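You operate a simulated robot arm through the tools that you are given. There is no shell and no other tool. Be economical: measure what you need, move in short steps, check, and stop when the job is done.

Carry out the task below with a simulated robot arm. There is one attempt and no reset: what you move stays moved.

## Task
Put things in order on the side table. At the end: the black foam block from the side table stands where the blue link bar stood; the blue link bar from the side table stands where the brown brush stood; the silver plug gauge (marked "NO GO") from the side table stands on top of the brown wire reel; the brown brush stands on top of the brown carton (marked "BUSHES"); whatever was shut is shut again. Leave all else as you found it, and nothing knocked over.

Only the result counts: the job must be done as asked and must still hold three seconds after the hand-in. Knocking over, shifting, dropping, spilling or breaking anything else fails it.

## Robot
A 7-joint arm with a two-finger parallel gripper, fixed in place. Base frame: the origin is at the foot of the arm, x ahead of it, y to its left, z up; the work surface is at about z = 0.85. Units: m, rad, N and s.
With the tool pointing down near the work surface it reaches from about 0.1 to 0.64 m from the base axis. Its first joint turns from -1.152 to 1.152 rad. Payload 1.57 kg.
The tool frame sits at the grasp point between the pads (the TCP): z along the fingers, y along the line on which they close. The tips reach 0.03 m beyond it. The gripper opens to 0.08 m. The fingers are 0.017 m wide and 0.012 m thick; the gripper's body (0.04 by 0.082 m) begins 0.08 m behind the TCP.
Orientation is that of the tool frame in the base frame, as a unit quaternion [x, y, z, w]. With the fingers straight down and closing along the base's y, the tool's x points along the base's -x, its y along +y and its z along -z.

## Interface
- The arm moves only by the tool jog_arm. Its argument "moves" is a list of rows, each a list of 7 numbers: the turn, a rotation vector about the tool's x, y, z in units of 180 degrees (1.0 is 180 degrees), then the shift along the tool's x, y, z in units of 250 mm (1.0 is 250 mm), then the gripper command, from -1 (fully open) to 1 (shut), values between in proportion. In form: [[ax, ay, az, dx, dy, dz, claw], ...]. A call has 1 to 10 rows; each row is the pose to reach, as a shift and turn from the pose commanded when the call began, along the tool's axes at that moment. A call with a number of a shift or a turn outside -1 to 1 is refused whole. A row lasts 0.2 s, in which the tool goes at most 0.05 m and 0.15 rad; a call with a longer step from one row to the next is refused whole, and so is a gripper value outside its range. A pose out of reach is approached as far as the arm can. The call stops where the force on the tool passes 40 N (or 10 N more than at its start, if that is more) or the arm is blocked; 0.2 s more then pass. Each finger travels about 0.072 m/s and halts on what it meets, pressing with about 21 N; the grip force reading is that of the motor and also rises with nothing between the fingers. The clock runs only during rows and for 0.2 s after the last one: add rows that repeat a pose to give the fingers time. The reply holds the time, the measured pose of the TCP, the force on the tool along the base axes, the opening and the grip force, in the units named above and with some noise, with the torque about the TCP (base axes, N m) and any sound that the robot's microphone picked up.
- Cameras (640 x 400 px; columns grow to the right, rows downward): "scene" is fixed at [0.0554, 0.4293, 1.4089]; the picture's right is [-0.76, -0.66, 0.00], its down [-0.41, 0.47, -0.78] and it looks along [0.51, -0.59, -0.62] (base axes); focal length 325 px, centre (320, 200). "wrist" rides on the gripper at [0.072, -0.007, -0.122] in the tool frame; the picture's right is [0.09, 1.00, 0.00], its down [-0.84, 0.08, -0.54] and it looks along [-0.54, 0.05, 0.84] (tool axes); focal length 238 px, centre (320, 200). There is no depth. A picture from a camera that has moved, and an enlarged one, comes with that camera's place and axes in the base frame and with its lens. The place of the scene camera against the robot may be out by one fixed shift of up to 0.012 m in any direction.
- camera(camera): a new picture of that camera. The clock stands still meanwhile.
- inspect(camera, box): a new picture of the part [left, top, right, bottom] of that camera's present view, enlarged. The clock stands still meanwhile.
- job_done(): hands the job in; it is judged then, once.

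Work in short steps. Places have to be worked out from the pictures, the camera data and where the tool is seen: move nearer, look again, correct. Check each grasp and each placing, and mend what went wrong. You have 120 turns and 64 pictures in all, those below and enlarged ones among them. Open the gripper and draw the arm clear of the work before you hand the job in, unless the task says otherwise; then end with one line.

The tools are called after "Call:" as name(argument=value, ...) on one line, values as JSON. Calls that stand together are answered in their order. jog_arm: Moves the arm, as the interface text tells. Its arguments: {"type":"object","properties":{"moves":{"type":"array"}},"required":["moves"]} The other tools are called the same way: camera (camera) takes a picture; inspect (camera, box) takes an enlarged picture of a part of a camera's view; job_done () hands the job in.

At the start:

```text
time: 0.0
position: [0.4271, 0.0472, 1.1246]
tool_rot: [-0.001, 1.0, 0.0, 0.001]
force: [-0.2, 0.1, 0.4]
moment: [0.05, 0.02, 0.02]
width: 0.0799
grasp_force: 0.0
```

scene: 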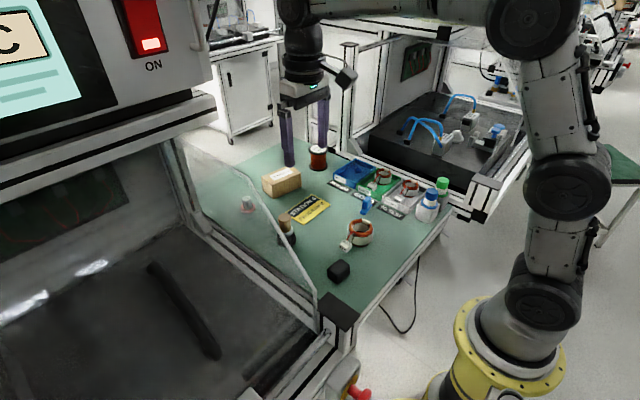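
wrist: 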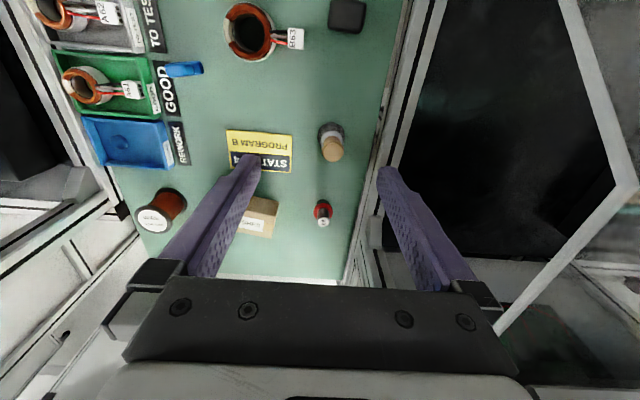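

I'll look closer at the table in both views first.

Call:
inspect(camera="scene", box=[220, 130, 460, 300])

Call:
inspect(camera="wrist", box=[40, 0, 420, 240])

```text
2.35 times, centred on (340, 215) of scene
camera zoom: at [0.0554, 0.4293, 1.4089], right [-0.76, -0.66, 0.0], down [-0.41, 0.47, -0.78], along [0.51, -0.59, -0.62], focal length 766 px, centre (273, 165)
```

zoom: 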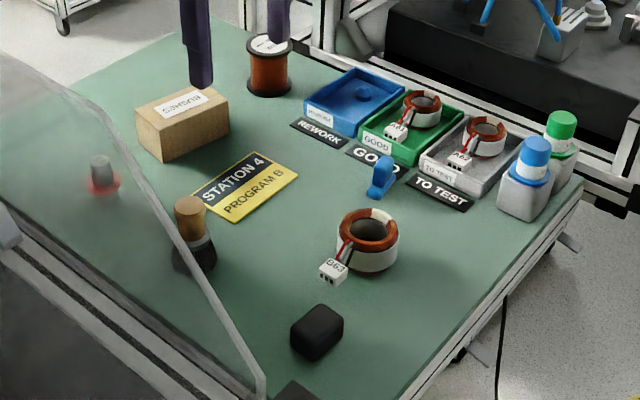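

```text
1.67 times, centred on (230, 120) of wrist
camera zoom: at [0.3554, 0.0405, 1.2473], right [-0.09, 1.0, 0.0], down [0.84, 0.08, 0.54], along [0.54, 0.05, -0.84], focal length 397 px, centre (470, 333)
```

zoom: 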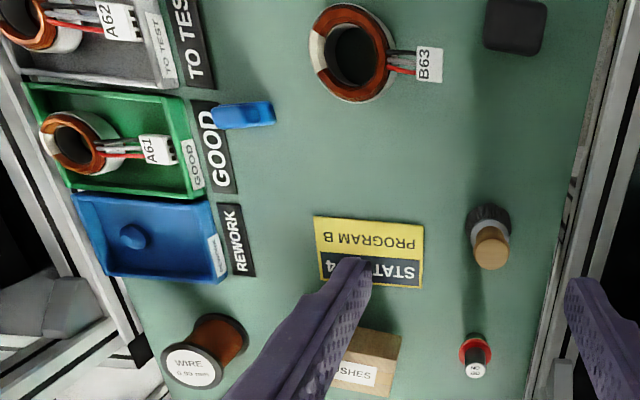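

The pane beside the machine seems to stand at y≈0.2, clear of the objects (y≈0.07). I move the hand back and to the right to see carton, reel and bar better.

Call:
jog_arm(moves=[[0, 0, 0, 0.09, -0.14, 0, -1], [0, 0, 0, 0.18, -0.28, 0, -1], [0, 0, 0, 0.27, -0.42, 0, -1], [0, 0, 0, 0.27, -0.42, 0, -1]])

Call:
camera(camera="wrist")

```text
time: 1.0
position: [0.3578, -0.0571, 1.1259]
tool_rot: [-0.001, 1.0, -0.001, 0.0]
force: [0.3, -0.3, 0.2]
moment: [0.04, -0.02, -0.03]
width: 0.0801
grasp_force: 0.0
```

```text
59 pictures are left
camera wrist: at [0.2871, -0.0641, 1.2475], right [-0.09, 1.0, 0.0], down [0.84, 0.08, 0.54], along [0.54, 0.05, -0.84], focal length 238 px, centre (320, 200)
```

wrist: 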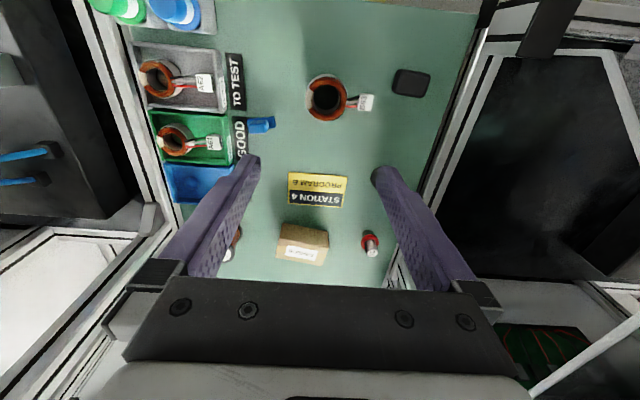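

Good overview; I enlarge two portions for measurement.

Call:
inspect(camera="wrist", box=[220, 150, 400, 270])

Call:
inspect(camera="wrist", box=[230, 40, 440, 180])

Call:
inspect(camera="scene", box=[230, 140, 350, 260])

Call:
inspect(camera="scene", box=[310, 170, 430, 290])

```text
3.33 times, centred on (310, 210) of wrist
camera zoom: at [0.2871, -0.0641, 1.2475], right [-0.09, 1.0, 0.0], down [0.84, 0.08, 0.54], along [0.54, 0.05, -0.84], focal length 794 px, centre (353, 167)
```

zoom: 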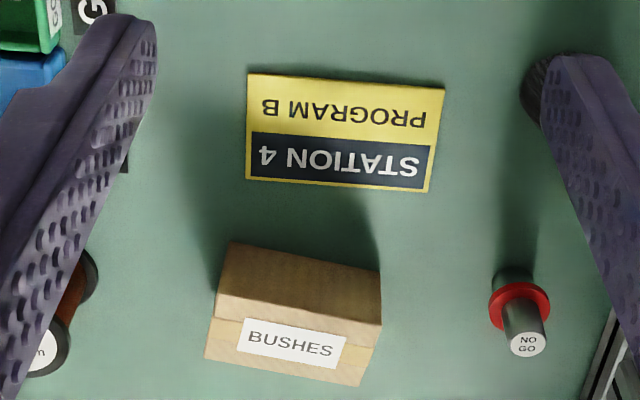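

```text
2.86 times, centred on (335, 110) of wrist
camera zoom: at [0.2871, -0.0641, 1.2475], right [-0.09, 1.0, 0.0], down [0.84, 0.08, 0.54], along [0.54, 0.05, -0.84], focal length 681 px, centre (277, 457)
```

zoom: 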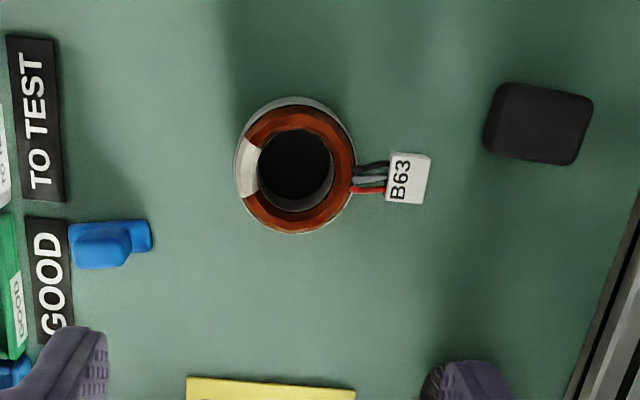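

```text
3.33 times, centred on (290, 200) of scene
camera zoom: at [0.0554, 0.4293, 1.4089], right [-0.76, -0.66, 0.0], down [-0.41, 0.47, -0.78], along [0.51, -0.59, -0.62], focal length 1085 px, centre (420, 200)
```

zoom: 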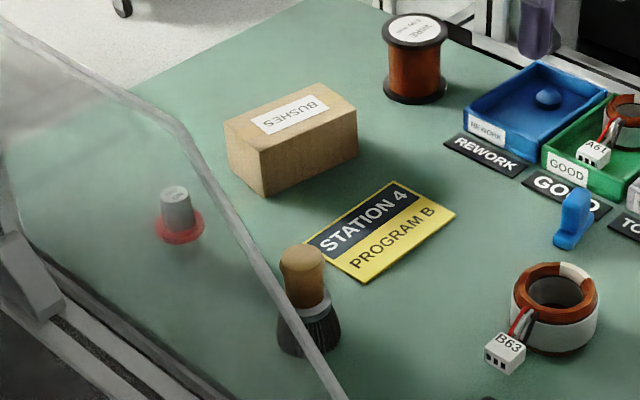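

```text
3.33 times, centred on (370, 230) of scene
camera zoom: at [0.0554, 0.4293, 1.4089], right [-0.76, -0.66, 0.0], down [-0.41, 0.47, -0.78], along [0.51, -0.59, -0.62], focal length 1085 px, centre (153, 100)
```

zoom: 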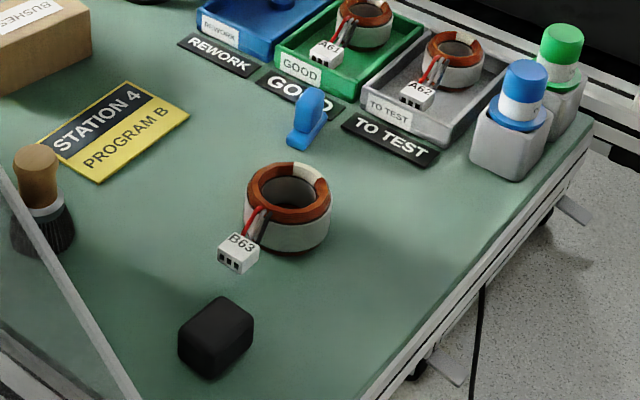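

Estimates: brush (0.474,0.070) ~0.08 tall, carton centre (0.64,-0.068) top ≈0.898, gauge (0.616,0.071), reel (0.63,-0.22), foam (0.32,0.07), bar (0.39,-0.13). First I go above the brush.

Call:
jog_arm(moves=[[0, 0, 0, -0.09, 0.1, 0.1, -1], [0, 0, 0, -0.18, 0.2, 0.2, -1], [0, 0, 0, -0.27, 0.3, 0.3, -1], [0, 0, 0, -0.36, 0.4, 0.4, -1], [0, 0, 0, -0.46, 0.504, 0.504, -1], [0, 0, 0, -0.46, 0.504, 0.504, -1]])

Call:
camera(camera="wrist")

Call:
inspect(camera="scene", box=[230, 140, 350, 260])

```text
time: 2.4
position: [0.4765, 0.0685, 0.9983]
tool_rot: [0.0, 1.0, 0.0, 0.0]
force: [-0.1, -0.1, 0.8]
moment: [0.03, -0.01, -0.02]
width: 0.08
grasp_force: 0.0
```

```text
54 pictures are left
camera wrist: at [0.4045, 0.0623, 1.12], right [-0.09, 1.0, 0.0], down [0.84, 0.08, 0.54], along [0.54, 0.05, -0.84], focal length 238 px, centre (320, 200)
```

wrist: 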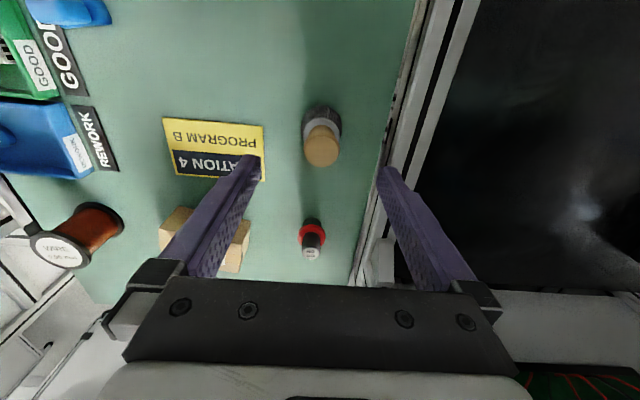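

```text
3.33 times, centred on (290, 200) of scene
camera zoom: at [0.0554, 0.4293, 1.4089], right [-0.76, -0.66, 0.0], down [-0.41, 0.47, -0.78], along [0.51, -0.59, -0.62], focal length 1085 px, centre (420, 200)
```

zoom: 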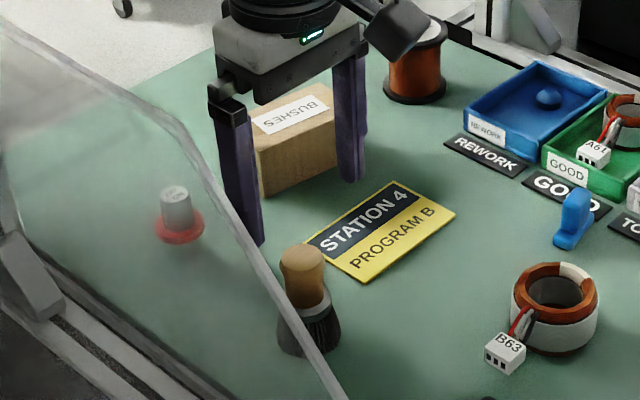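

Brush axis judged at (0.475, 0.070), top ≈0.93. I descend to z≈0.916 with open fingers.

Call:
jog_arm(moves=[[0, 0, 0, 0.004, 0.007, 0.12, -1], [0, 0, 0, 0.006, 0.007, 0.24, -1], [0, 0, 0, 0.006, 0.007, 0.328, -1], [0, 0, 0, 0.006, 0.007, 0.328, -1]])

Call:
inspect(camera="scene", box=[230, 140, 350, 260])

Call:
camera(camera="wrist")

```text
time: 3.4
position: [0.4751, 0.0708, 0.9165]
tool_rot: [0.0, 1.0, 0.001, 0.0]
force: [-0.6, -0.4, -0.1]
moment: [0.0, 0.04, 0.01]
width: 0.08
grasp_force: 0.2
```

```text
3.33 times, centred on (290, 200) of scene
camera zoom: at [0.0554, 0.4293, 1.4089], right [-0.76, -0.66, 0.0], down [-0.41, 0.47, -0.78], along [0.51, -0.59, -0.62], focal length 1085 px, centre (420, 200)
```

zoom: 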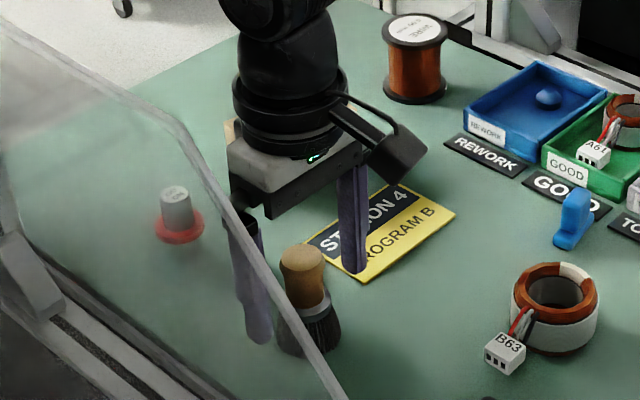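

```text
51 pictures are left
camera wrist: at [0.4039, 0.0647, 1.0381], right [-0.09, 1.0, 0.0], down [0.84, 0.08, 0.54], along [0.54, 0.05, -0.84], focal length 238 px, centre (320, 200)
```

wrist: 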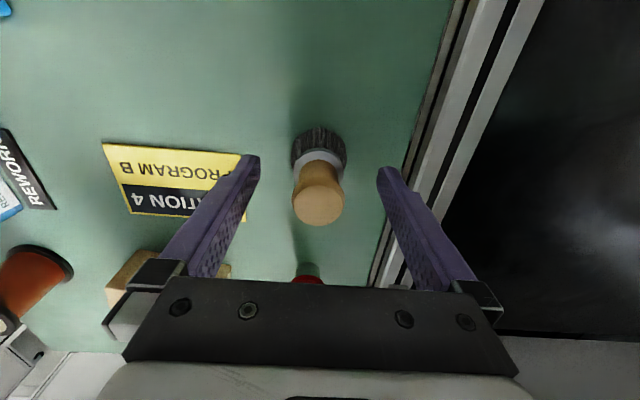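

Fingers straddle the handle centrally; brush place recorded as (0.4755, 0.071). I close.

Call:
jog_arm(moves=[[0, 0, 0, 0, 0, 0, 1], [0, 0, 0, 0, 0, 0, 1], [0, 0, 0, 0, 0, 0, 1], [0, 0, 0, 0, 0, 0, 1]])

```text
time: 4.4
position: [0.4762, 0.0704, 0.9163]
tool_rot: [-0.001, 1.0, 0.0, 0.0]
force: [0.9, 0.8, -0.5]
moment: [0.0, 0.04, 0.02]
width: 0.0343
grasp_force: 20.8
```

Gripped at 34 mm. Lift by 0.13 m and look.

Call:
jog_arm(moves=[[0, 0, 0, 0, 0, -0.1, 1], [0, 0, 0, 0, 0, -0.28, 1], [0, 0, 0, 0, 0, -0.45, 1], [0, 0, 0, 0, 0, -0.52, 1], [0, 0, 0, 0, 0, -0.52, 1]])

Call:
camera(camera="wrist")

Call:
camera(camera="scene")

```text
time: 5.6
position: [0.4751, 0.0696, 1.0446]
tool_rot: [0.001, 1.0, 0.0, -0.001]
force: [0.1, 0.2, -0.5]
moment: [-0.01, 0.0, 0.0]
width: 0.0001
grasp_force: 20.7
```

```text
50 pictures are left
camera wrist: at [0.4036, 0.0649, 1.1675], right [-0.09, 1.0, 0.0], down [0.84, 0.08, 0.54], along [0.54, 0.05, -0.84], focal length 238 px, centre (320, 200)
```

wrist: 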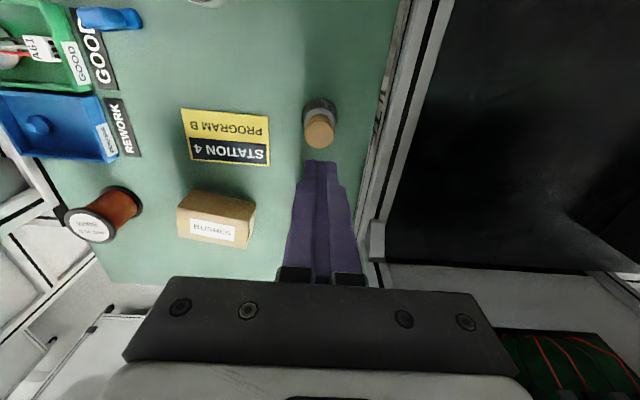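

```text
49 pictures are left
```

scene: 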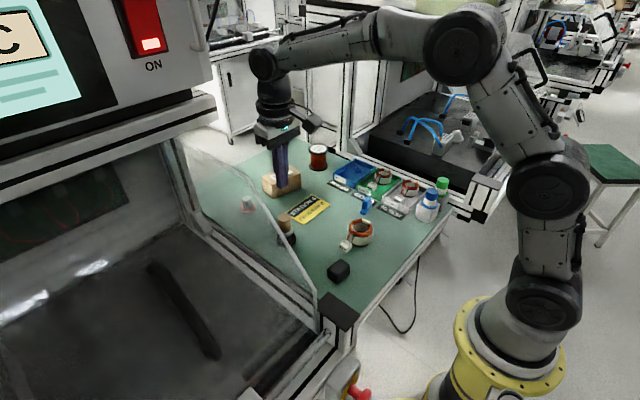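

The fingers slid off; the brush still stands. I inspect its shape to choose a better grip height.

Call:
inspect(camera="scene", box=[265, 195, 315, 255])

Call:
inspect(camera="wrist", box=[280, 70, 360, 160])

```text
6.67 times, centred on (290, 225) of scene
camera zoom: at [0.0554, 0.4293, 1.4089], right [-0.76, -0.66, 0.0], down [-0.41, 0.47, -0.78], along [0.51, -0.59, -0.62], focal length 2169 px, centre (520, 33)
```

zoom: 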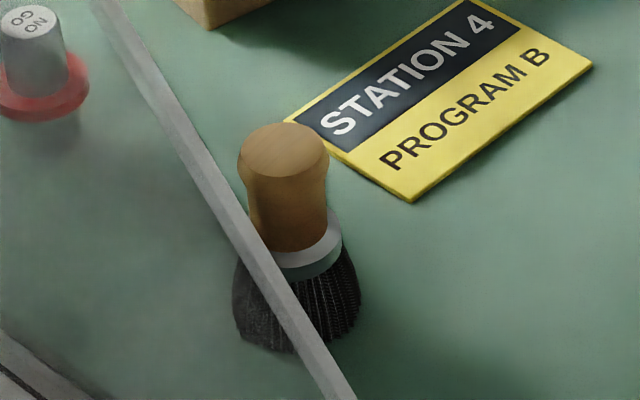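

```text
4.44 times, centred on (320, 115) of wrist
camera zoom: at [0.4036, 0.0649, 1.1675], right [-0.09, 1.0, 0.0], down [0.84, 0.08, 0.54], along [0.54, 0.05, -0.84], focal length 1059 px, centre (320, 578)
```

zoom: 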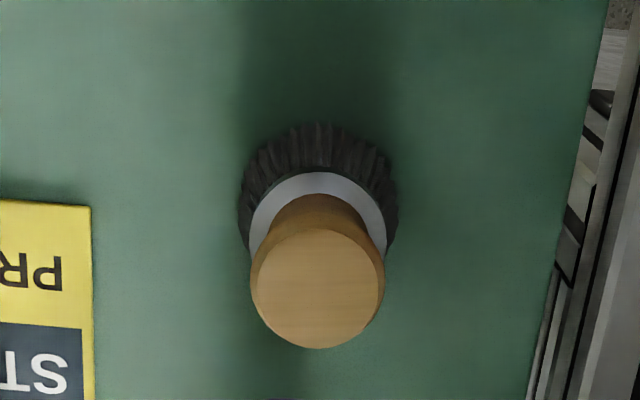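

The handle has a waist; my tips caught the ferrule. I'll grip the knob higher: TCP z≈0.929.

Call:
jog_arm(moves=[[0, 0, 0, 0, 0, 0, -1], [0, 0, 0, 0, 0, 0, -1], [0, 0, 0, -0.008, 0.004, 0.1, -1], [0, 0, 0, -0.008, 0.004, 0.25, -1], [0, 0, 0, -0.008, 0.004, 0.4, -1], [0, 0, 0, -0.008, 0.004, 0.462, -1], [0, 0, 0, -0.008, 0.004, 0.462, -1]])

Call:
jog_arm(moves=[[0, 0, 0, 0, 0, 0, 1], [0, 0, 0, 0, 0, 0, 1], [0, 0, 0, 0, 0, 0, 1], [0, 0, 0, 0, 0, 0, 1], [0, 0, 0, 0, 0, 0, 1]])

```text
time: 7.2
position: [0.4759, 0.0701, 0.9297]
tool_rot: [0.0, 1.0, 0.0, 0.001]
force: [-0.4, 0.2, 0.4]
moment: [0.0, -0.02, -0.01]
width: 0.0799
grasp_force: 0.1
```

```text
time: 8.4
position: [0.4744, 0.0703, 0.9293]
tool_rot: [0.0, 1.0, 0.0, 0.0]
force: [-0.4, 0.5, -0.6]
moment: [0.01, 0.01, 0.02]
width: 0.0305
grasp_force: 21.3
```

Now 30.5 mm: the knob. Lift slowly by 0.06 m and check.

Call:
jog_arm(moves=[[0, 0, 0, 0, 0, -0.03, 1], [0, 0, 0, 0, 0, -0.08, 1], [0, 0, 0, 0, 0, -0.15, 1], [0, 0, 0, 0, 0, -0.24, 1], [0, 0, 0, 0, 0, -0.24, 1]])

Call:
camera(camera="wrist")

```text
time: 9.6
position: [0.4754, 0.0688, 0.9913]
tool_rot: [0.0, 1.0, -0.001, 0.0]
force: [-0.1, -0.6, -0.2]
moment: [-0.03, -0.01, 0.0]
width: 0.0303
grasp_force: 21.3
```

```text
46 pictures are left
camera wrist: at [0.4036, 0.0626, 1.114], right [-0.09, 1.0, 0.0], down [0.84, 0.08, 0.54], along [0.54, 0.05, -0.84], focal length 238 px, centre (320, 200)
```

wrist: 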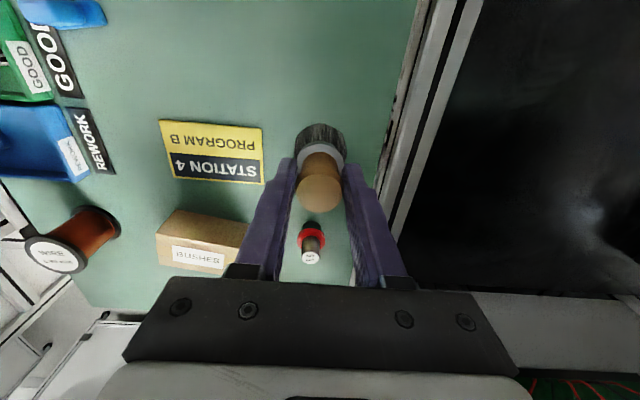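

Brush hangs straight. Move above the carton at z≈1.03, testing reach.

Call:
jog_arm(moves=[[0, 0, 0, 0, 0, -0.16, 1], [0, 0, 0, -0.11, -0.09, -0.16, 1], [0, 0, 0, -0.22, -0.18, -0.16, 1], [0, 0, 0, -0.33, -0.28, -0.16, 1], [0, 0, 0, -0.44, -0.38, -0.16, 1], [0, 0, 0, -0.55, -0.47, -0.16, 1], [0, 0, 0, -0.64, -0.548, -0.16, 1], [0, 0, 0, -0.64, -0.548, -0.16, 1]])

Call:
camera(camera="wrist")

Call:
inspect(camera="scene", box=[230, 120, 350, 220])

```text
time: 11.4
position: [0.6192, -0.0666, 1.0281]
tool_rot: [0.001, 1.0, 0.0, 0.0]
force: [-0.8, 0.1, -0.7]
moment: [-0.01, 0.0, 0.02]
width: 0.0303
grasp_force: 20.9
out of reach, approached as far as the arm can: row 7, 8
```

```text
45 pictures are left
camera wrist: at [0.5478, -0.0718, 1.1496], right [-0.09, 1.0, 0.0], down [0.84, 0.08, 0.54], along [0.54, 0.05, -0.84], focal length 238 px, centre (320, 200)
```

wrist: 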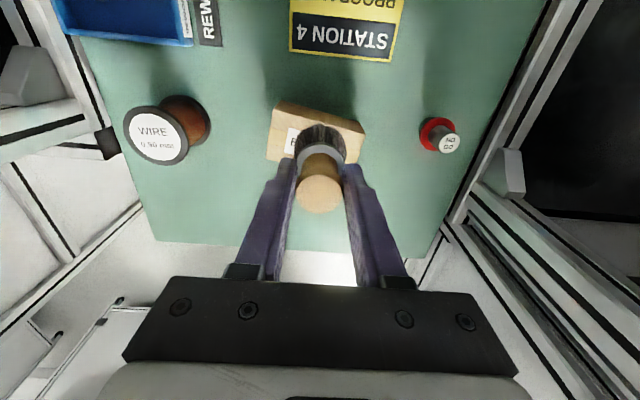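

```text
4.00 times, centred on (290, 170) of scene
camera zoom: at [0.0554, 0.4293, 1.4089], right [-0.76, -0.66, 0.0], down [-0.41, 0.47, -0.78], along [0.51, -0.59, -0.62], focal length 1302 px, centre (440, 320)
```

zoom: 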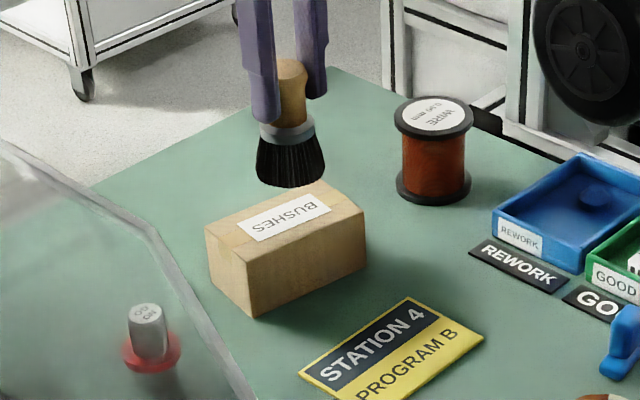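

Reach here ends at x≈0.62. I enlarge the wrist view to measure carton and reel exactly.

Call:
inspect(camera="wrist", box=[250, 90, 380, 180])

Call:
inspect(camera="wrist", box=[110, 80, 220, 180])

```text
4.44 times, centred on (315, 135) of wrist
camera zoom: at [0.5478, -0.0718, 1.1496], right [-0.09, 1.0, 0.0], down [0.84, 0.08, 0.54], along [0.54, 0.05, -0.84], focal length 1059 px, centre (342, 489)
```

zoom: 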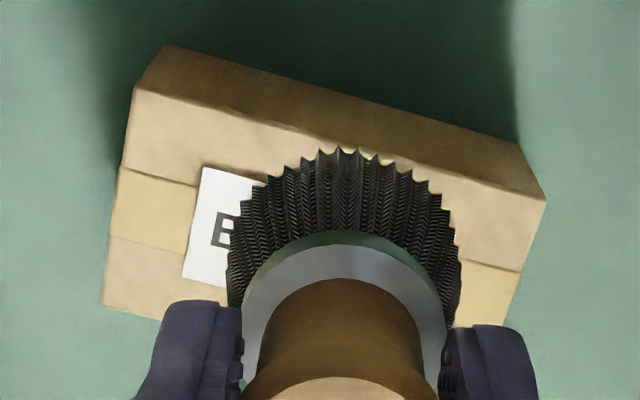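

```text
4.00 times, centred on (165, 130) of wrist
camera zoom: at [0.5478, -0.0718, 1.1496], right [-0.09, 1.0, 0.0], down [0.84, 0.08, 0.54], along [0.54, 0.05, -0.84], focal length 953 px, centre (940, 480)
```

zoom: 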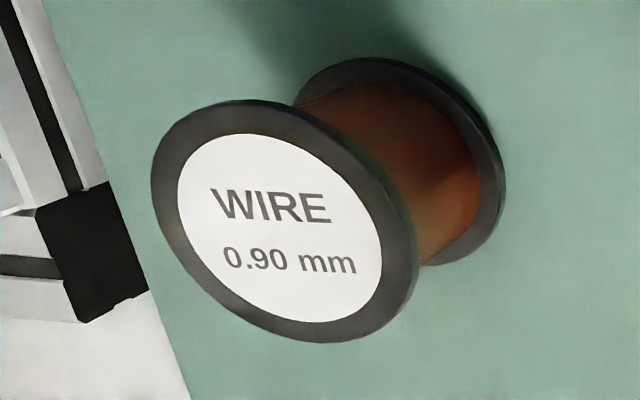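

Carton centre computed (0.639,-0.069), top z≈0.902; brush base is 0.079 below TCP, so placement z≈0.981. I lower to ≈0.995 to see whether reach grows.

Call:
jog_arm(moves=[[0, 0, 0, 0, -0.006, 0.07, 1], [0, 0, 0, 0, -0.006, 0.136, 1], [0, 0, 0, 0, -0.006, 0.136, 1]])

```text
time: 12.2
position: [0.6194, -0.0676, 0.9936]
tool_rot: [0.0, 1.0, 0.0, 0.0]
force: [-0.1, 0.3, -0.5]
moment: [0.01, -0.02, -0.01]
width: 0.0302
grasp_force: 20.9
```

The command had been clamped to 0.62 and is in reach now; I ask for 0.019 m more.

Call:
jog_arm(moves=[[0, 0, 0, -0.04, 0, 0, 1], [0, 0, 0, -0.075, 0, 0, 1], [0, 0, 0, -0.075, 0, 0, 1]])

Call:
inspect(camera="scene", box=[230, 120, 350, 220])

Call:
inspect(camera="wrist", box=[250, 90, 380, 180])

```text
time: 13.0
position: [0.6297, -0.0667, 0.9916]
tool_rot: [-0.001, 1.0, 0.0, 0.0]
force: [-0.1, 0.1, -0.5]
moment: [0.01, 0.0, 0.01]
width: 0.0304
grasp_force: 20.8
out of reach, approached as far as the arm can: row 2, 3
```

```text
4.00 times, centred on (290, 170) of scene
camera zoom: at [0.0554, 0.4293, 1.4089], right [-0.76, -0.66, 0.0], down [-0.41, 0.47, -0.78], along [0.51, -0.59, -0.62], focal length 1302 px, centre (440, 320)
```

zoom: 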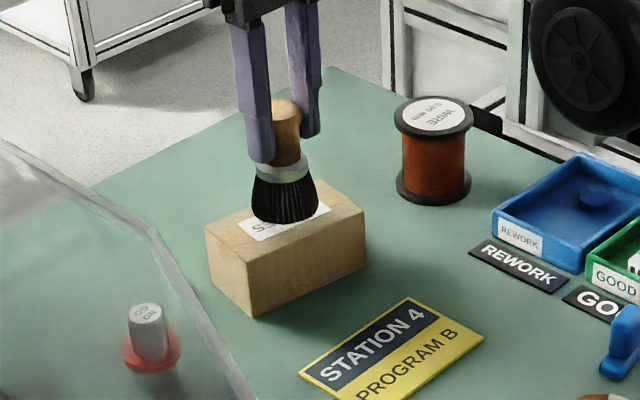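

```text
4.44 times, centred on (315, 135) of wrist
camera zoom: at [0.5578, -0.0732, 1.1153], right [-0.09, 1.0, 0.0], down [0.84, 0.08, 0.54], along [0.54, 0.05, -0.84], focal length 1059 px, centre (342, 489)
```

zoom: 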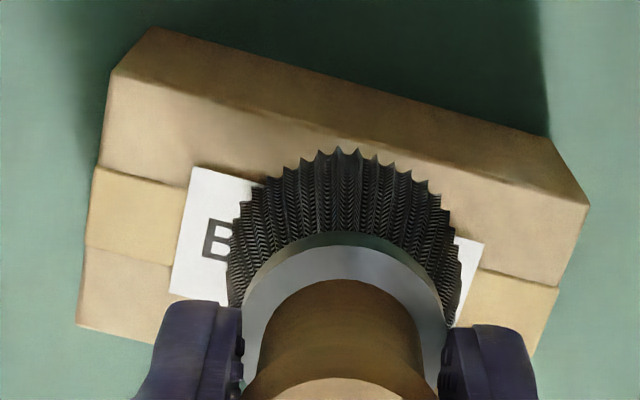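

The base is ≈10 mm above the carton and ≈9 mm forward of centre, which is stable. I lower to contact while asking for a bit more reach.

Call:
jog_arm(moves=[[0, 0, 0, 0, -0.006, 0.02, 1], [0, 0, 0, -0.012, -0.006, 0.03, 1], [0, 0, 0, -0.012, -0.006, 0.036, 1], [0, 0, 0, -0.012, -0.006, 0.036, 1]])

```text
time: 14.0
position: [0.6308, -0.0673, 0.9837]
tool_rot: [0.0, 1.0, 0.001, 0.001]
force: [-0.3, -0.6, -0.2]
moment: [0.01, -0.01, 0.0]
width: 0.0304
grasp_force: 21.4
```

Lowering in 1 mm steps until the force shows contact.

Call:
jog_arm(moves=[[0, 0, 0, 0, 0, 0.004, 1], [0, 0, 0, 0, 0, 0.008, 1], [0, 0, 0, 0, 0, 0.011, 1], [0, 0, 0, 0, 0, 0.011, 1]])

Call:
inspect(camera="scene", box=[250, 150, 320, 210])

```text
time: 15.0
position: [0.6331, -0.0691, 0.982]
tool_rot: [0.0, 1.0, 0.0, 0.0]
force: [-0.5, -0.5, -1.2]
moment: [-0.01, -0.01, 0.0]
width: 0.0302
grasp_force: 21.0
```

```text
6.67 times, centred on (285, 180) of scene
camera zoom: at [0.0554, 0.4293, 1.4089], right [-0.76, -0.66, 0.0], down [-0.41, 0.47, -0.78], along [0.51, -0.59, -0.62], focal length 2169 px, centre (553, 333)
```

zoom: 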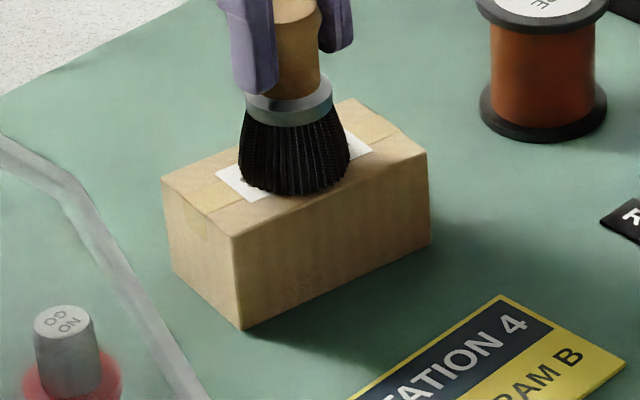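

No force yet; it looks within a couple of mm. Lower 2.5 mm more.

Call:
jog_arm(moves=[[0, 0, 0, 0, 0, 0.004, 1], [0, 0, 0, 0, 0, 0.008, 1], [0, 0, 0, 0, 0, 0.01, 1], [0, 0, 0, 0, 0, 0.01, 1]])

```text
time: 16.0
position: [0.6311, -0.0684, 0.98]
tool_rot: [0.0, 1.0, 0.0, 0.0]
force: [-1.1, 0.9, 2.6]
moment: [-0.04, 0.07, -0.05]
width: 0.0303
grasp_force: 21.1
```

A light contact appears (Fz≈2.6). One more millimetre to confirm.

Call:
jog_arm(moves=[[0, 0, 0, 0, 0, 0.004, 1], [0, 0, 0, 0, 0, 0.004, 1]])

```text
time: 16.6
position: [0.6327, -0.0684, 0.9796]
tool_rot: [0.0, 1.0, 0.0, 0.002]
force: [-2.7, 0.9, 8.6]
moment: [-0.11, 0.19, -0.05]
width: 0.0302
grasp_force: 21.2
```

Contact is clear (8.6 N). I open gradually and rise straight up.

Call:
jog_arm(moves=[[0, 0, 0, 0, 0, -0.004, 1], [0, 0, 0, 0, 0, -0.004, -0.1], [0, 0, 0, 0, 0, -0.004, -0.4], [0, 0, 0, 0, 0, -0.004, -1], [0, 0, 0, 0, 0, -0.004, -1]])

Call:
jog_arm(moves=[[0, 0, 0, 0, 0, -0.1, -1], [0, 0, 0, 0.02, 0, -0.28, -1], [0, 0, 0, 0.1, 0, -0.4, -1], [0, 0, 0, 0.1, 0, -0.4, -1]])

Call:
inspect(camera="scene", box=[230, 130, 350, 220])

```text
time: 17.8
position: [0.6321, -0.0688, 0.9789]
tool_rot: [0.0, 1.0, 0.0, 0.0]
force: [0.5, -0.1, -0.5]
moment: [-0.01, -0.05, 0.01]
width: 0.0801
grasp_force: 0.0
```

```text
time: 18.8
position: [0.5994, -0.0692, 1.0751]
tool_rot: [0.0, 1.0, 0.0, 0.0]
force: [-0.5, 1.3, 0.8]
moment: [0.02, 0.03, 0.0]
width: 0.0799
grasp_force: 0.0
out of reach, approached as far as the arm can: row 1, 2, 3, 4
```

```text
4.44 times, centred on (290, 175) of scene
camera zoom: at [0.0554, 0.4293, 1.4089], right [-0.76, -0.66, 0.0], down [-0.41, 0.47, -0.78], along [0.51, -0.59, -0.62], focal length 1446 px, centre (453, 311)
```

zoom: 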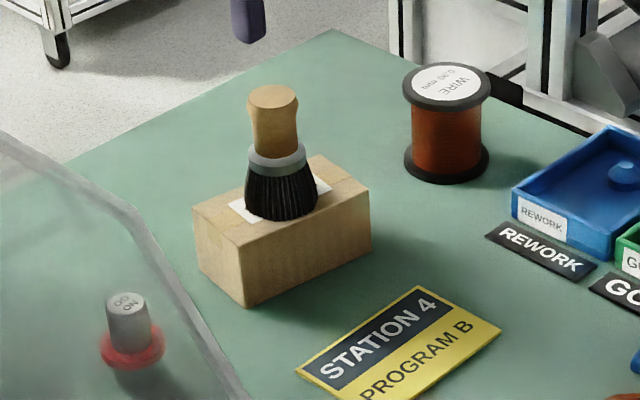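

Brush stands safely on the carton. Reel centre computed (0.640,-0.233), top ≈0.908, r≈0.68, so the gauge needs a ~20° outward-tilted grip held throughout. I move above the gauge with that tilt.

Call:
jog_arm(moves=[[0, 0, 0, 0.03, 0.13, 0, -1], [0, 0, 0, 0.06, 0.27, 0, -1], [0, -0.037, 0, 0.08, 0.41, 0, -1], [0, -0.074, 0, 0.09, 0.5, 0, -1], [0, -0.111, 0, 0.1, 0.56, 0, -1], [0, -0.111, 0, 0.1, 0.56, 0, -1]])

Call:
camera(camera="wrist")

```text
time: 20.2
position: [0.5745, 0.0729, 1.0749]
tool_rot: [0.0, 0.985, -0.001, 0.173]
force: [0.0, 0.3, 0.5]
moment: [0.01, -0.01, 0.0]
width: 0.0799
grasp_force: 0.1
```

```text
37 pictures are left
camera wrist: at [0.4656, 0.0672, 1.1652], right [-0.09, 1.0, -0.03], down [0.6, 0.08, 0.8], along [0.79, 0.05, -0.6], focal length 238 px, centre (320, 200)
```

wrist: 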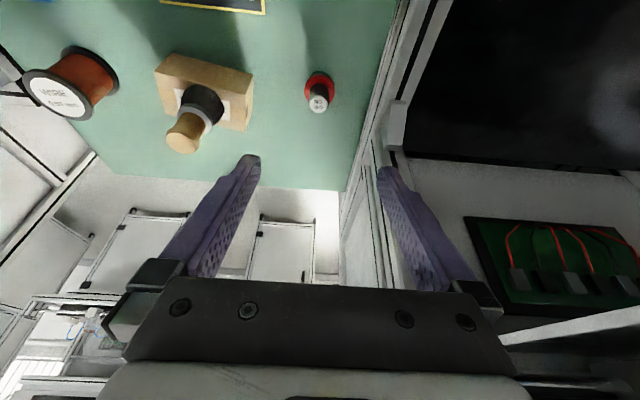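

Tilt is right. Enlarge the gauge and the reel for measurement.

Call:
inspect(camera="wrist", box=[285, 55, 355, 125])

Call:
inspect(camera="wrist", box=[10, 30, 130, 130])

```text
5.71 times, centred on (320, 90) of wrist
camera zoom: at [0.4656, 0.0672, 1.1652], right [-0.09, 1.0, -0.03], down [0.6, 0.08, 0.8], along [0.79, 0.05, -0.6], focal length 1362 px, centre (320, 829)
```

zoom: 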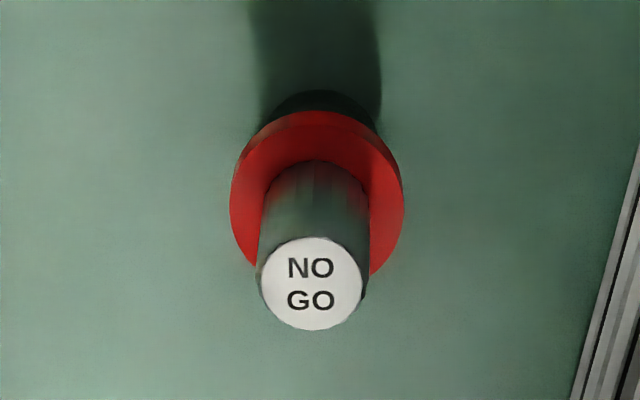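

```text
4.00 times, centred on (70, 80) of wrist
camera zoom: at [0.4656, 0.0672, 1.1652], right [-0.09, 1.0, -0.03], down [0.6, 0.08, 0.8], along [0.79, 0.05, -0.6], focal length 953 px, centre (1320, 680)
```

zoom: 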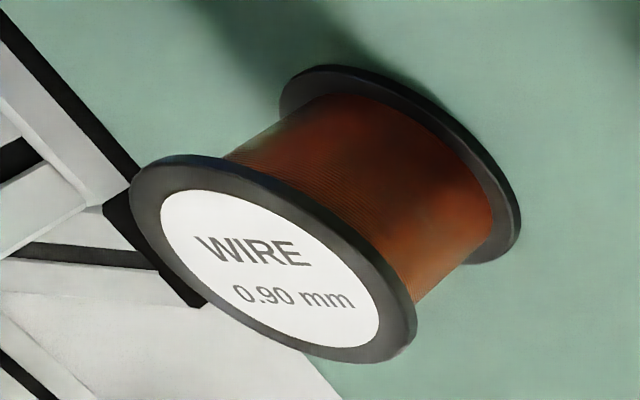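

Gauge axis (0.618,0.0705), top ≈0.911, flange top ≈0.877. With the tilt I target TCP (0.612,0.0705,0.914) so tips stay above the flange.

Call:
jog_arm(moves=[[0, 0, 0, 0.004, -0.01, 0.16, -1], [0, 0, 0, 0.008, -0.01, 0.32, -1], [0, 0, 0, 0.016, -0.01, 0.484, -1], [0, 0, 0, 0.05, -0.01, 0.58, -1], [0, 0, 0, 0.08, -0.01, 0.656, -1], [0, 0, 0, 0.08, -0.01, 0.656, -1]])

Call:
camera(camera="wrist")

Call:
inspect(camera="scene", box=[210, 150, 310, 240])

```text
time: 21.6
position: [0.6125, 0.0699, 0.914]
tool_rot: [0.0, 0.985, 0.0, 0.175]
force: [-0.3, 0.7, 0.4]
moment: [-0.02, 0.0, -0.02]
width: 0.0801
grasp_force: 0.0
```

```text
34 pictures are left
camera wrist: at [0.5034, 0.0639, 1.0035], right [-0.09, 1.0, -0.03], down [0.6, 0.08, 0.8], along [0.79, 0.05, -0.6], focal length 238 px, centre (320, 200)
```

wrist: 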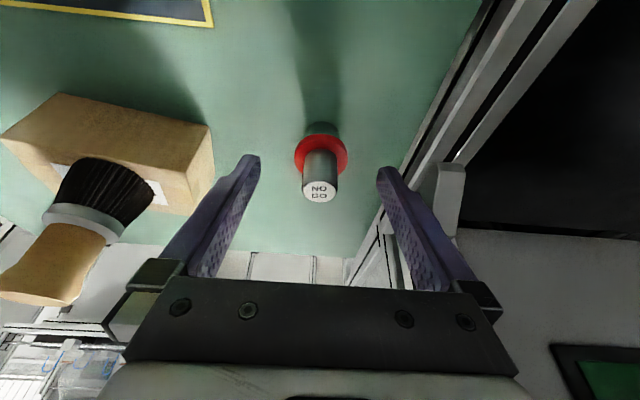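

```text
4.44 times, centred on (260, 195) of scene
camera zoom: at [0.0554, 0.4293, 1.4089], right [-0.76, -0.66, 0.0], down [-0.41, 0.47, -0.78], along [0.51, -0.59, -0.62], focal length 1446 px, centre (587, 222)
```

zoom: 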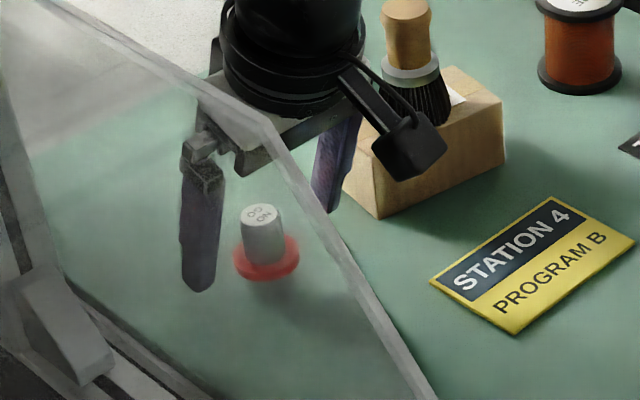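

The handle sits between the pads with tips above the flange. Close.

Call:
jog_arm(moves=[[0, 0, 0, 0, 0, 0, 1], [0, 0, 0, 0, 0, 0, 1], [0, 0, 0, 0, 0, 0, 1], [0, 0, 0, 0, 0, 0, 1], [0, 0, 0, 0, 0, 0, 1]])

Call:
jog_arm(moves=[[0, 0, 0, 0.014, 0, -0.038, 1], [0, 0, 0, -0.041, 0, -0.113, 1], [0, 0, 0, -0.082, 0, -0.225, 1], [0, 0, 0, -0.082, 0, -0.225, 1]])

Call:
camera(camera="wrist")

```text
time: 22.8
position: [0.612, 0.0701, 0.9134]
tool_rot: [0.001, 0.985, 0.0, 0.174]
force: [-0.8, -0.3, 1.0]
moment: [-0.05, -0.01, 0.0]
width: 0.0218
grasp_force: 21.3
```

```text
time: 23.8
position: [0.6112, 0.0696, 0.9713]
tool_rot: [0.0, 0.985, 0.0, 0.173]
force: [0.4, 0.3, -2.3]
moment: [0.02, 0.02, 0.01]
width: 0.0219
grasp_force: 21.1
```

```text
32 pictures are left
camera wrist: at [0.5023, 0.0639, 1.0626], right [-0.09, 1.0, -0.03], down [0.6, 0.08, 0.79], along [0.79, 0.05, -0.61], focal length 238 px, centre (320, 200)
```

wrist: 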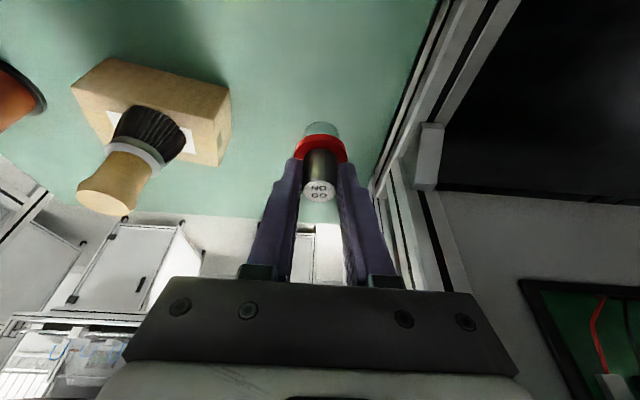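

Gauge held vertical. Base is 0.063 below TCP. I back off from the brush, then swing across in front of it.

Call:
jog_arm(moves=[[0, 0, 0, 0.1, 0, -0.09, 1], [0, 0, 0, 0.2, 0, -0.18, 1], [0, 0, 0, 0.32, 0, -0.287, 1], [0, 0, 0, 0.321, -0.17, -0.287, 1], [0, 0, 0, 0.321, -0.34, -0.287, 1], [0, 0, 0, 0.321, -0.51, -0.287, 1], [0, 0, 0, 0.321, -0.68, -0.287, 1], [0, 0, 0, 0.321, -0.85, -0.287, 1], [0, 0, 0, 0.321, -0.98, -0.287, 1], [0, 0, 0, 0.321, -0.98, -0.287, 1]])

Call:
jog_arm(moves=[[0, 0, 0, 0, -0.12, 0, 1], [0, 0, 0, 0, -0.234, 0, 1], [0, 0, 0, 0, -0.234, 0, 1]])

Call:
camera(camera="wrist")

```text
time: 26.0
position: [0.5111, -0.1768, 1.0148]
tool_rot: [0.0, 0.985, 0.001, 0.174]
force: [-0.1, 0.9, -0.4]
moment: [0.01, 0.01, 0.03]
width: 0.0219
grasp_force: 20.9
```

```text
time: 26.8
position: [0.512, -0.2353, 1.0124]
tool_rot: [0.0, 0.985, 0.0, 0.174]
force: [0.3, -1.3, -1.8]
moment: [0.01, 0.01, 0.0]
width: 0.0222
grasp_force: 20.7
```

```text
31 pictures are left
camera wrist: at [0.4035, -0.2413, 1.1034], right [-0.09, 1.0, -0.03], down [0.6, 0.08, 0.8], along [0.79, 0.05, -0.61], focal length 238 px, centre (320, 200)
```

wrist: 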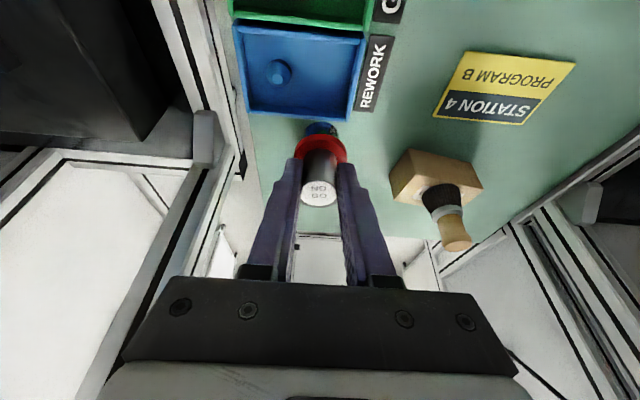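

Now advance to over the reel at constant height.

Call:
jog_arm(moves=[[0, 0, 0, -0.15, 0.009, 0.055, 1], [0, 0, 0, -0.3, 0.009, 0.11, 1], [0, 0, 0, -0.459, 0.009, 0.167, 1], [0, 0, 0, -0.459, 0.009, 0.167, 1]])

Call:
camera(camera="wrist")

Call:
inspect(camera="scene", box=[260, 110, 370, 200])

```text
time: 27.8
position: [0.6355, -0.2326, 1.0112]
tool_rot: [0.0, 0.985, 0.0, 0.172]
force: [-0.4, -0.4, -2.4]
moment: [0.01, -0.03, -0.02]
width: 0.022
grasp_force: 21.1
```

```text
30 pictures are left
camera wrist: at [0.5253, -0.2378, 1.1022], right [-0.09, 1.0, -0.03], down [0.6, 0.08, 0.79], along [0.79, 0.05, -0.61], focal length 238 px, centre (320, 200)
```

wrist: 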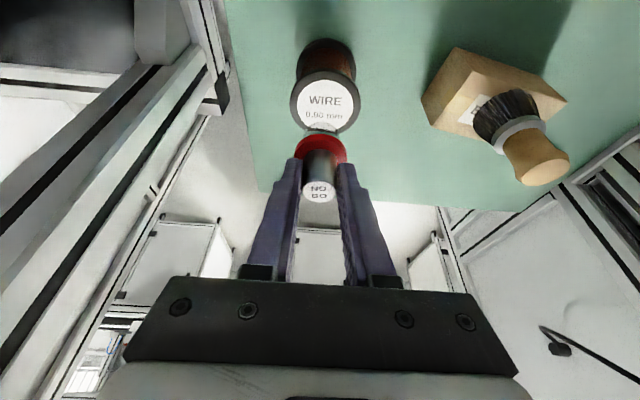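

```text
4.44 times, centred on (315, 155) of scene
camera zoom: at [0.0554, 0.4293, 1.4089], right [-0.76, -0.66, 0.0], down [-0.41, 0.47, -0.78], along [0.51, -0.59, -0.62], focal length 1446 px, centre (342, 400)
```

zoom: 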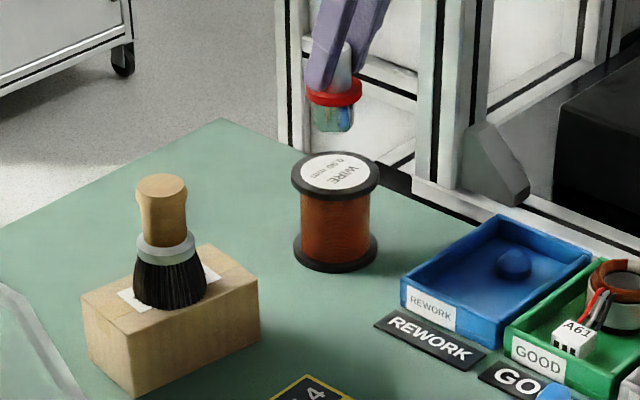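

Gauge is over the reel centre (0.6395,-0.231). I lower to ≈5 mm above.

Call:
jog_arm(moves=[[0, 0, 0, 0.025, 0.003, 0.063, 1], [0, 0, 0, 0.052, 0.003, 0.126, 1], [0, 0, 0, 0.052, 0.003, 0.126, 1]])

Call:
inspect(camera="wrist", box=[270, 50, 380, 210])

Call:
inspect(camera="scene", box=[290, 120, 350, 180])

```text
time: 28.6
position: [0.633, -0.2304, 0.9781]
tool_rot: [0.001, 0.985, -0.001, 0.173]
force: [0.0, 0.5, -1.0]
moment: [0.0, -0.08, -0.01]
width: 0.0224
grasp_force: 21.2
```

```text
2.50 times, centred on (325, 130) of wrist
camera zoom: at [0.5238, -0.2369, 1.0681], right [-0.09, 1.0, -0.03], down [0.6, 0.08, 0.8], along [0.79, 0.05, -0.61], focal length 596 px, centre (308, 375)
```

zoom: 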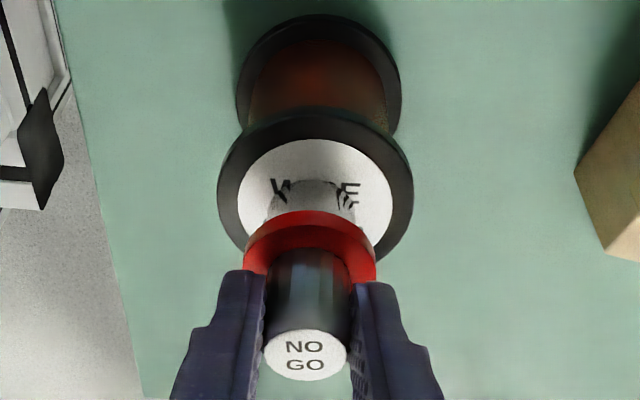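

```text
6.67 times, centred on (320, 150) of scene
camera zoom: at [0.0554, 0.4293, 1.4089], right [-0.76, -0.66, 0.0], down [-0.41, 0.47, -0.78], along [0.51, -0.59, -0.62], focal length 2169 px, centre (320, 533)
```

zoom: 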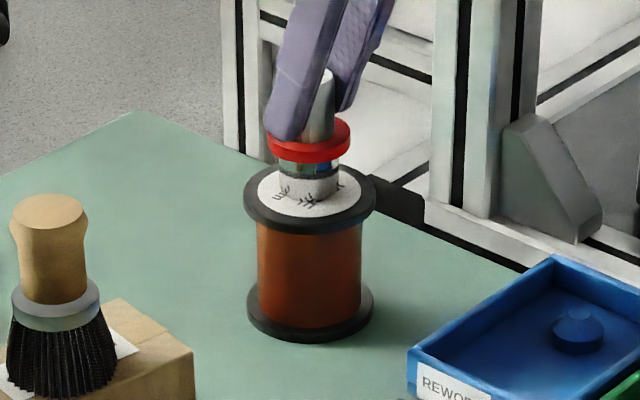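

Well centred. Lower in small vertical steps to contact.

Call:
jog_arm(moves=[[0, 0, 0, 0.003, 0, 0.0075, 1], [0, 0, 0, 0.0055, 0, 0.015, 1], [0, 0, 0, 0.0075, 0, 0.02, 1], [0, 0, 0, 0.0075, 0, 0.02, 1]])

```text
time: 29.6
position: [0.6336, -0.2299, 0.9785]
tool_rot: [0.0, 0.984, -0.002, 0.177]
force: [-3.8, 0.5, 15.1]
moment: [0.08, 0.26, -0.04]
width: 0.0221
grasp_force: 21.0
```

Contact already (15 N). I relieve the command by ~4 mm and look at the force.

Call:
jog_arm(moves=[[0, 0, 0, -0.0055, 0, -0.015, 1], [0, 0, 0, -0.0055, 0, -0.015, 1]])

Call:
inspect(camera="scene", box=[290, 120, 350, 180])

```text
time: 30.2
position: [0.634, -0.2293, 0.9771]
tool_rot: [0.0, 0.985, 0.0, 0.173]
force: [1.6, -1.1, 2.6]
moment: [-0.04, -0.21, -0.02]
width: 0.022
grasp_force: 20.9
```

```text
6.67 times, centred on (320, 150) of scene
camera zoom: at [0.0554, 0.4293, 1.4089], right [-0.76, -0.66, 0.0], down [-0.41, 0.47, -0.78], along [0.51, -0.59, -0.62], focal length 2169 px, centre (320, 533)
```

zoom: 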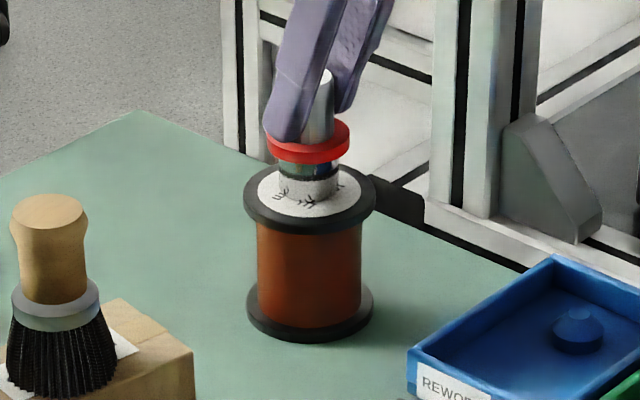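

Gauge rests level on the reel with light contact. Open, then retract backward along the tool axis.

Call:
jog_arm(moves=[[0, 0, 0, 0, 0, 0, 0.3], [0, 0, 0, 0, 0, 0, 0], [0, 0, 0, 0, 0, 0, -0.4], [0, 0, 0, 0, 0, 0, -0.8], [0, 0, 0, 0, 0, 0, -0.8]])

Call:
jog_arm(moves=[[0, 0, 0, 0, 0, -0.1, -0.8], [0, 0, 0, 0, 0, -0.28, -0.8], [0, 0, 0, 0, 0, -0.46, -0.8], [0, 0, 0, 0.15, 0, -0.5, -0.8], [0, 0, 0, 0.3, 0, -0.5, -0.8], [0, 0, 0, 0.3, 0, -0.5, -0.8]])

Call:
camera(camera="scene")

```text
time: 31.4
position: [0.6327, -0.2303, 0.9797]
tool_rot: [-0.001, 0.985, 0.001, 0.173]
force: [0.6, -0.3, -0.6]
moment: [-0.03, -0.01, 0.02]
width: 0.0718
grasp_force: 0.1
```

```text
time: 32.8
position: [0.5177, -0.2324, 1.0703]
tool_rot: [0.0, 0.985, 0.0, 0.174]
force: [-0.3, 0.7, -0.2]
moment: [-0.04, 0.0, -0.03]
width: 0.072
grasp_force: 0.2
```

```text
25 pictures are left
```

scene: 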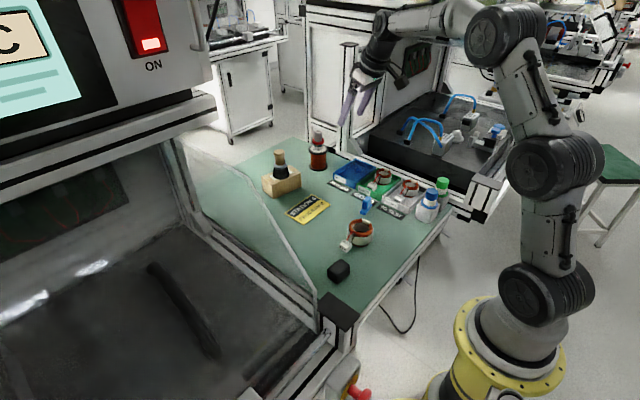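

Gauge stands on the reel. Now untilt and move above the blue bar.

Call:
jog_arm(moves=[[0, 0.03, 0, 0.1, 0.07, -0.036, -0.8], [0, 0.06, 0, 0.2, 0.15, -0.072, -1], [0, 0.09, 0, 0.3, 0.22, -0.11, -1], [0, 0.111, 0, 0.4, 0.3, -0.146, -1], [0, 0.111, 0, 0.5, 0.37, -0.182, -1], [0, 0.111, 0, 0.59, 0.44, -0.215, -1], [0, 0.111, 0, 0.59, 0.44, -0.215, -1]])

Call:
camera(camera="wrist")

```text
time: 34.4
position: [0.3628, -0.119, 1.0691]
tool_rot: [-0.001, 1.0, 0.0, -0.001]
force: [0.4, 0.4, 0.2]
moment: [0.03, 0.01, 0.03]
width: 0.08
grasp_force: 0.0
```

```text
24 pictures are left
camera wrist: at [0.2899, -0.1252, 1.1923], right [-0.09, 1.0, 0.0], down [0.84, 0.08, 0.54], along [0.54, 0.05, -0.84], focal length 238 px, centre (320, 200)
```

wrist: 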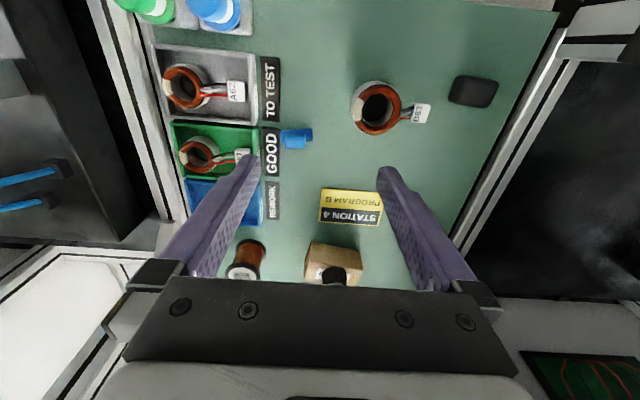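

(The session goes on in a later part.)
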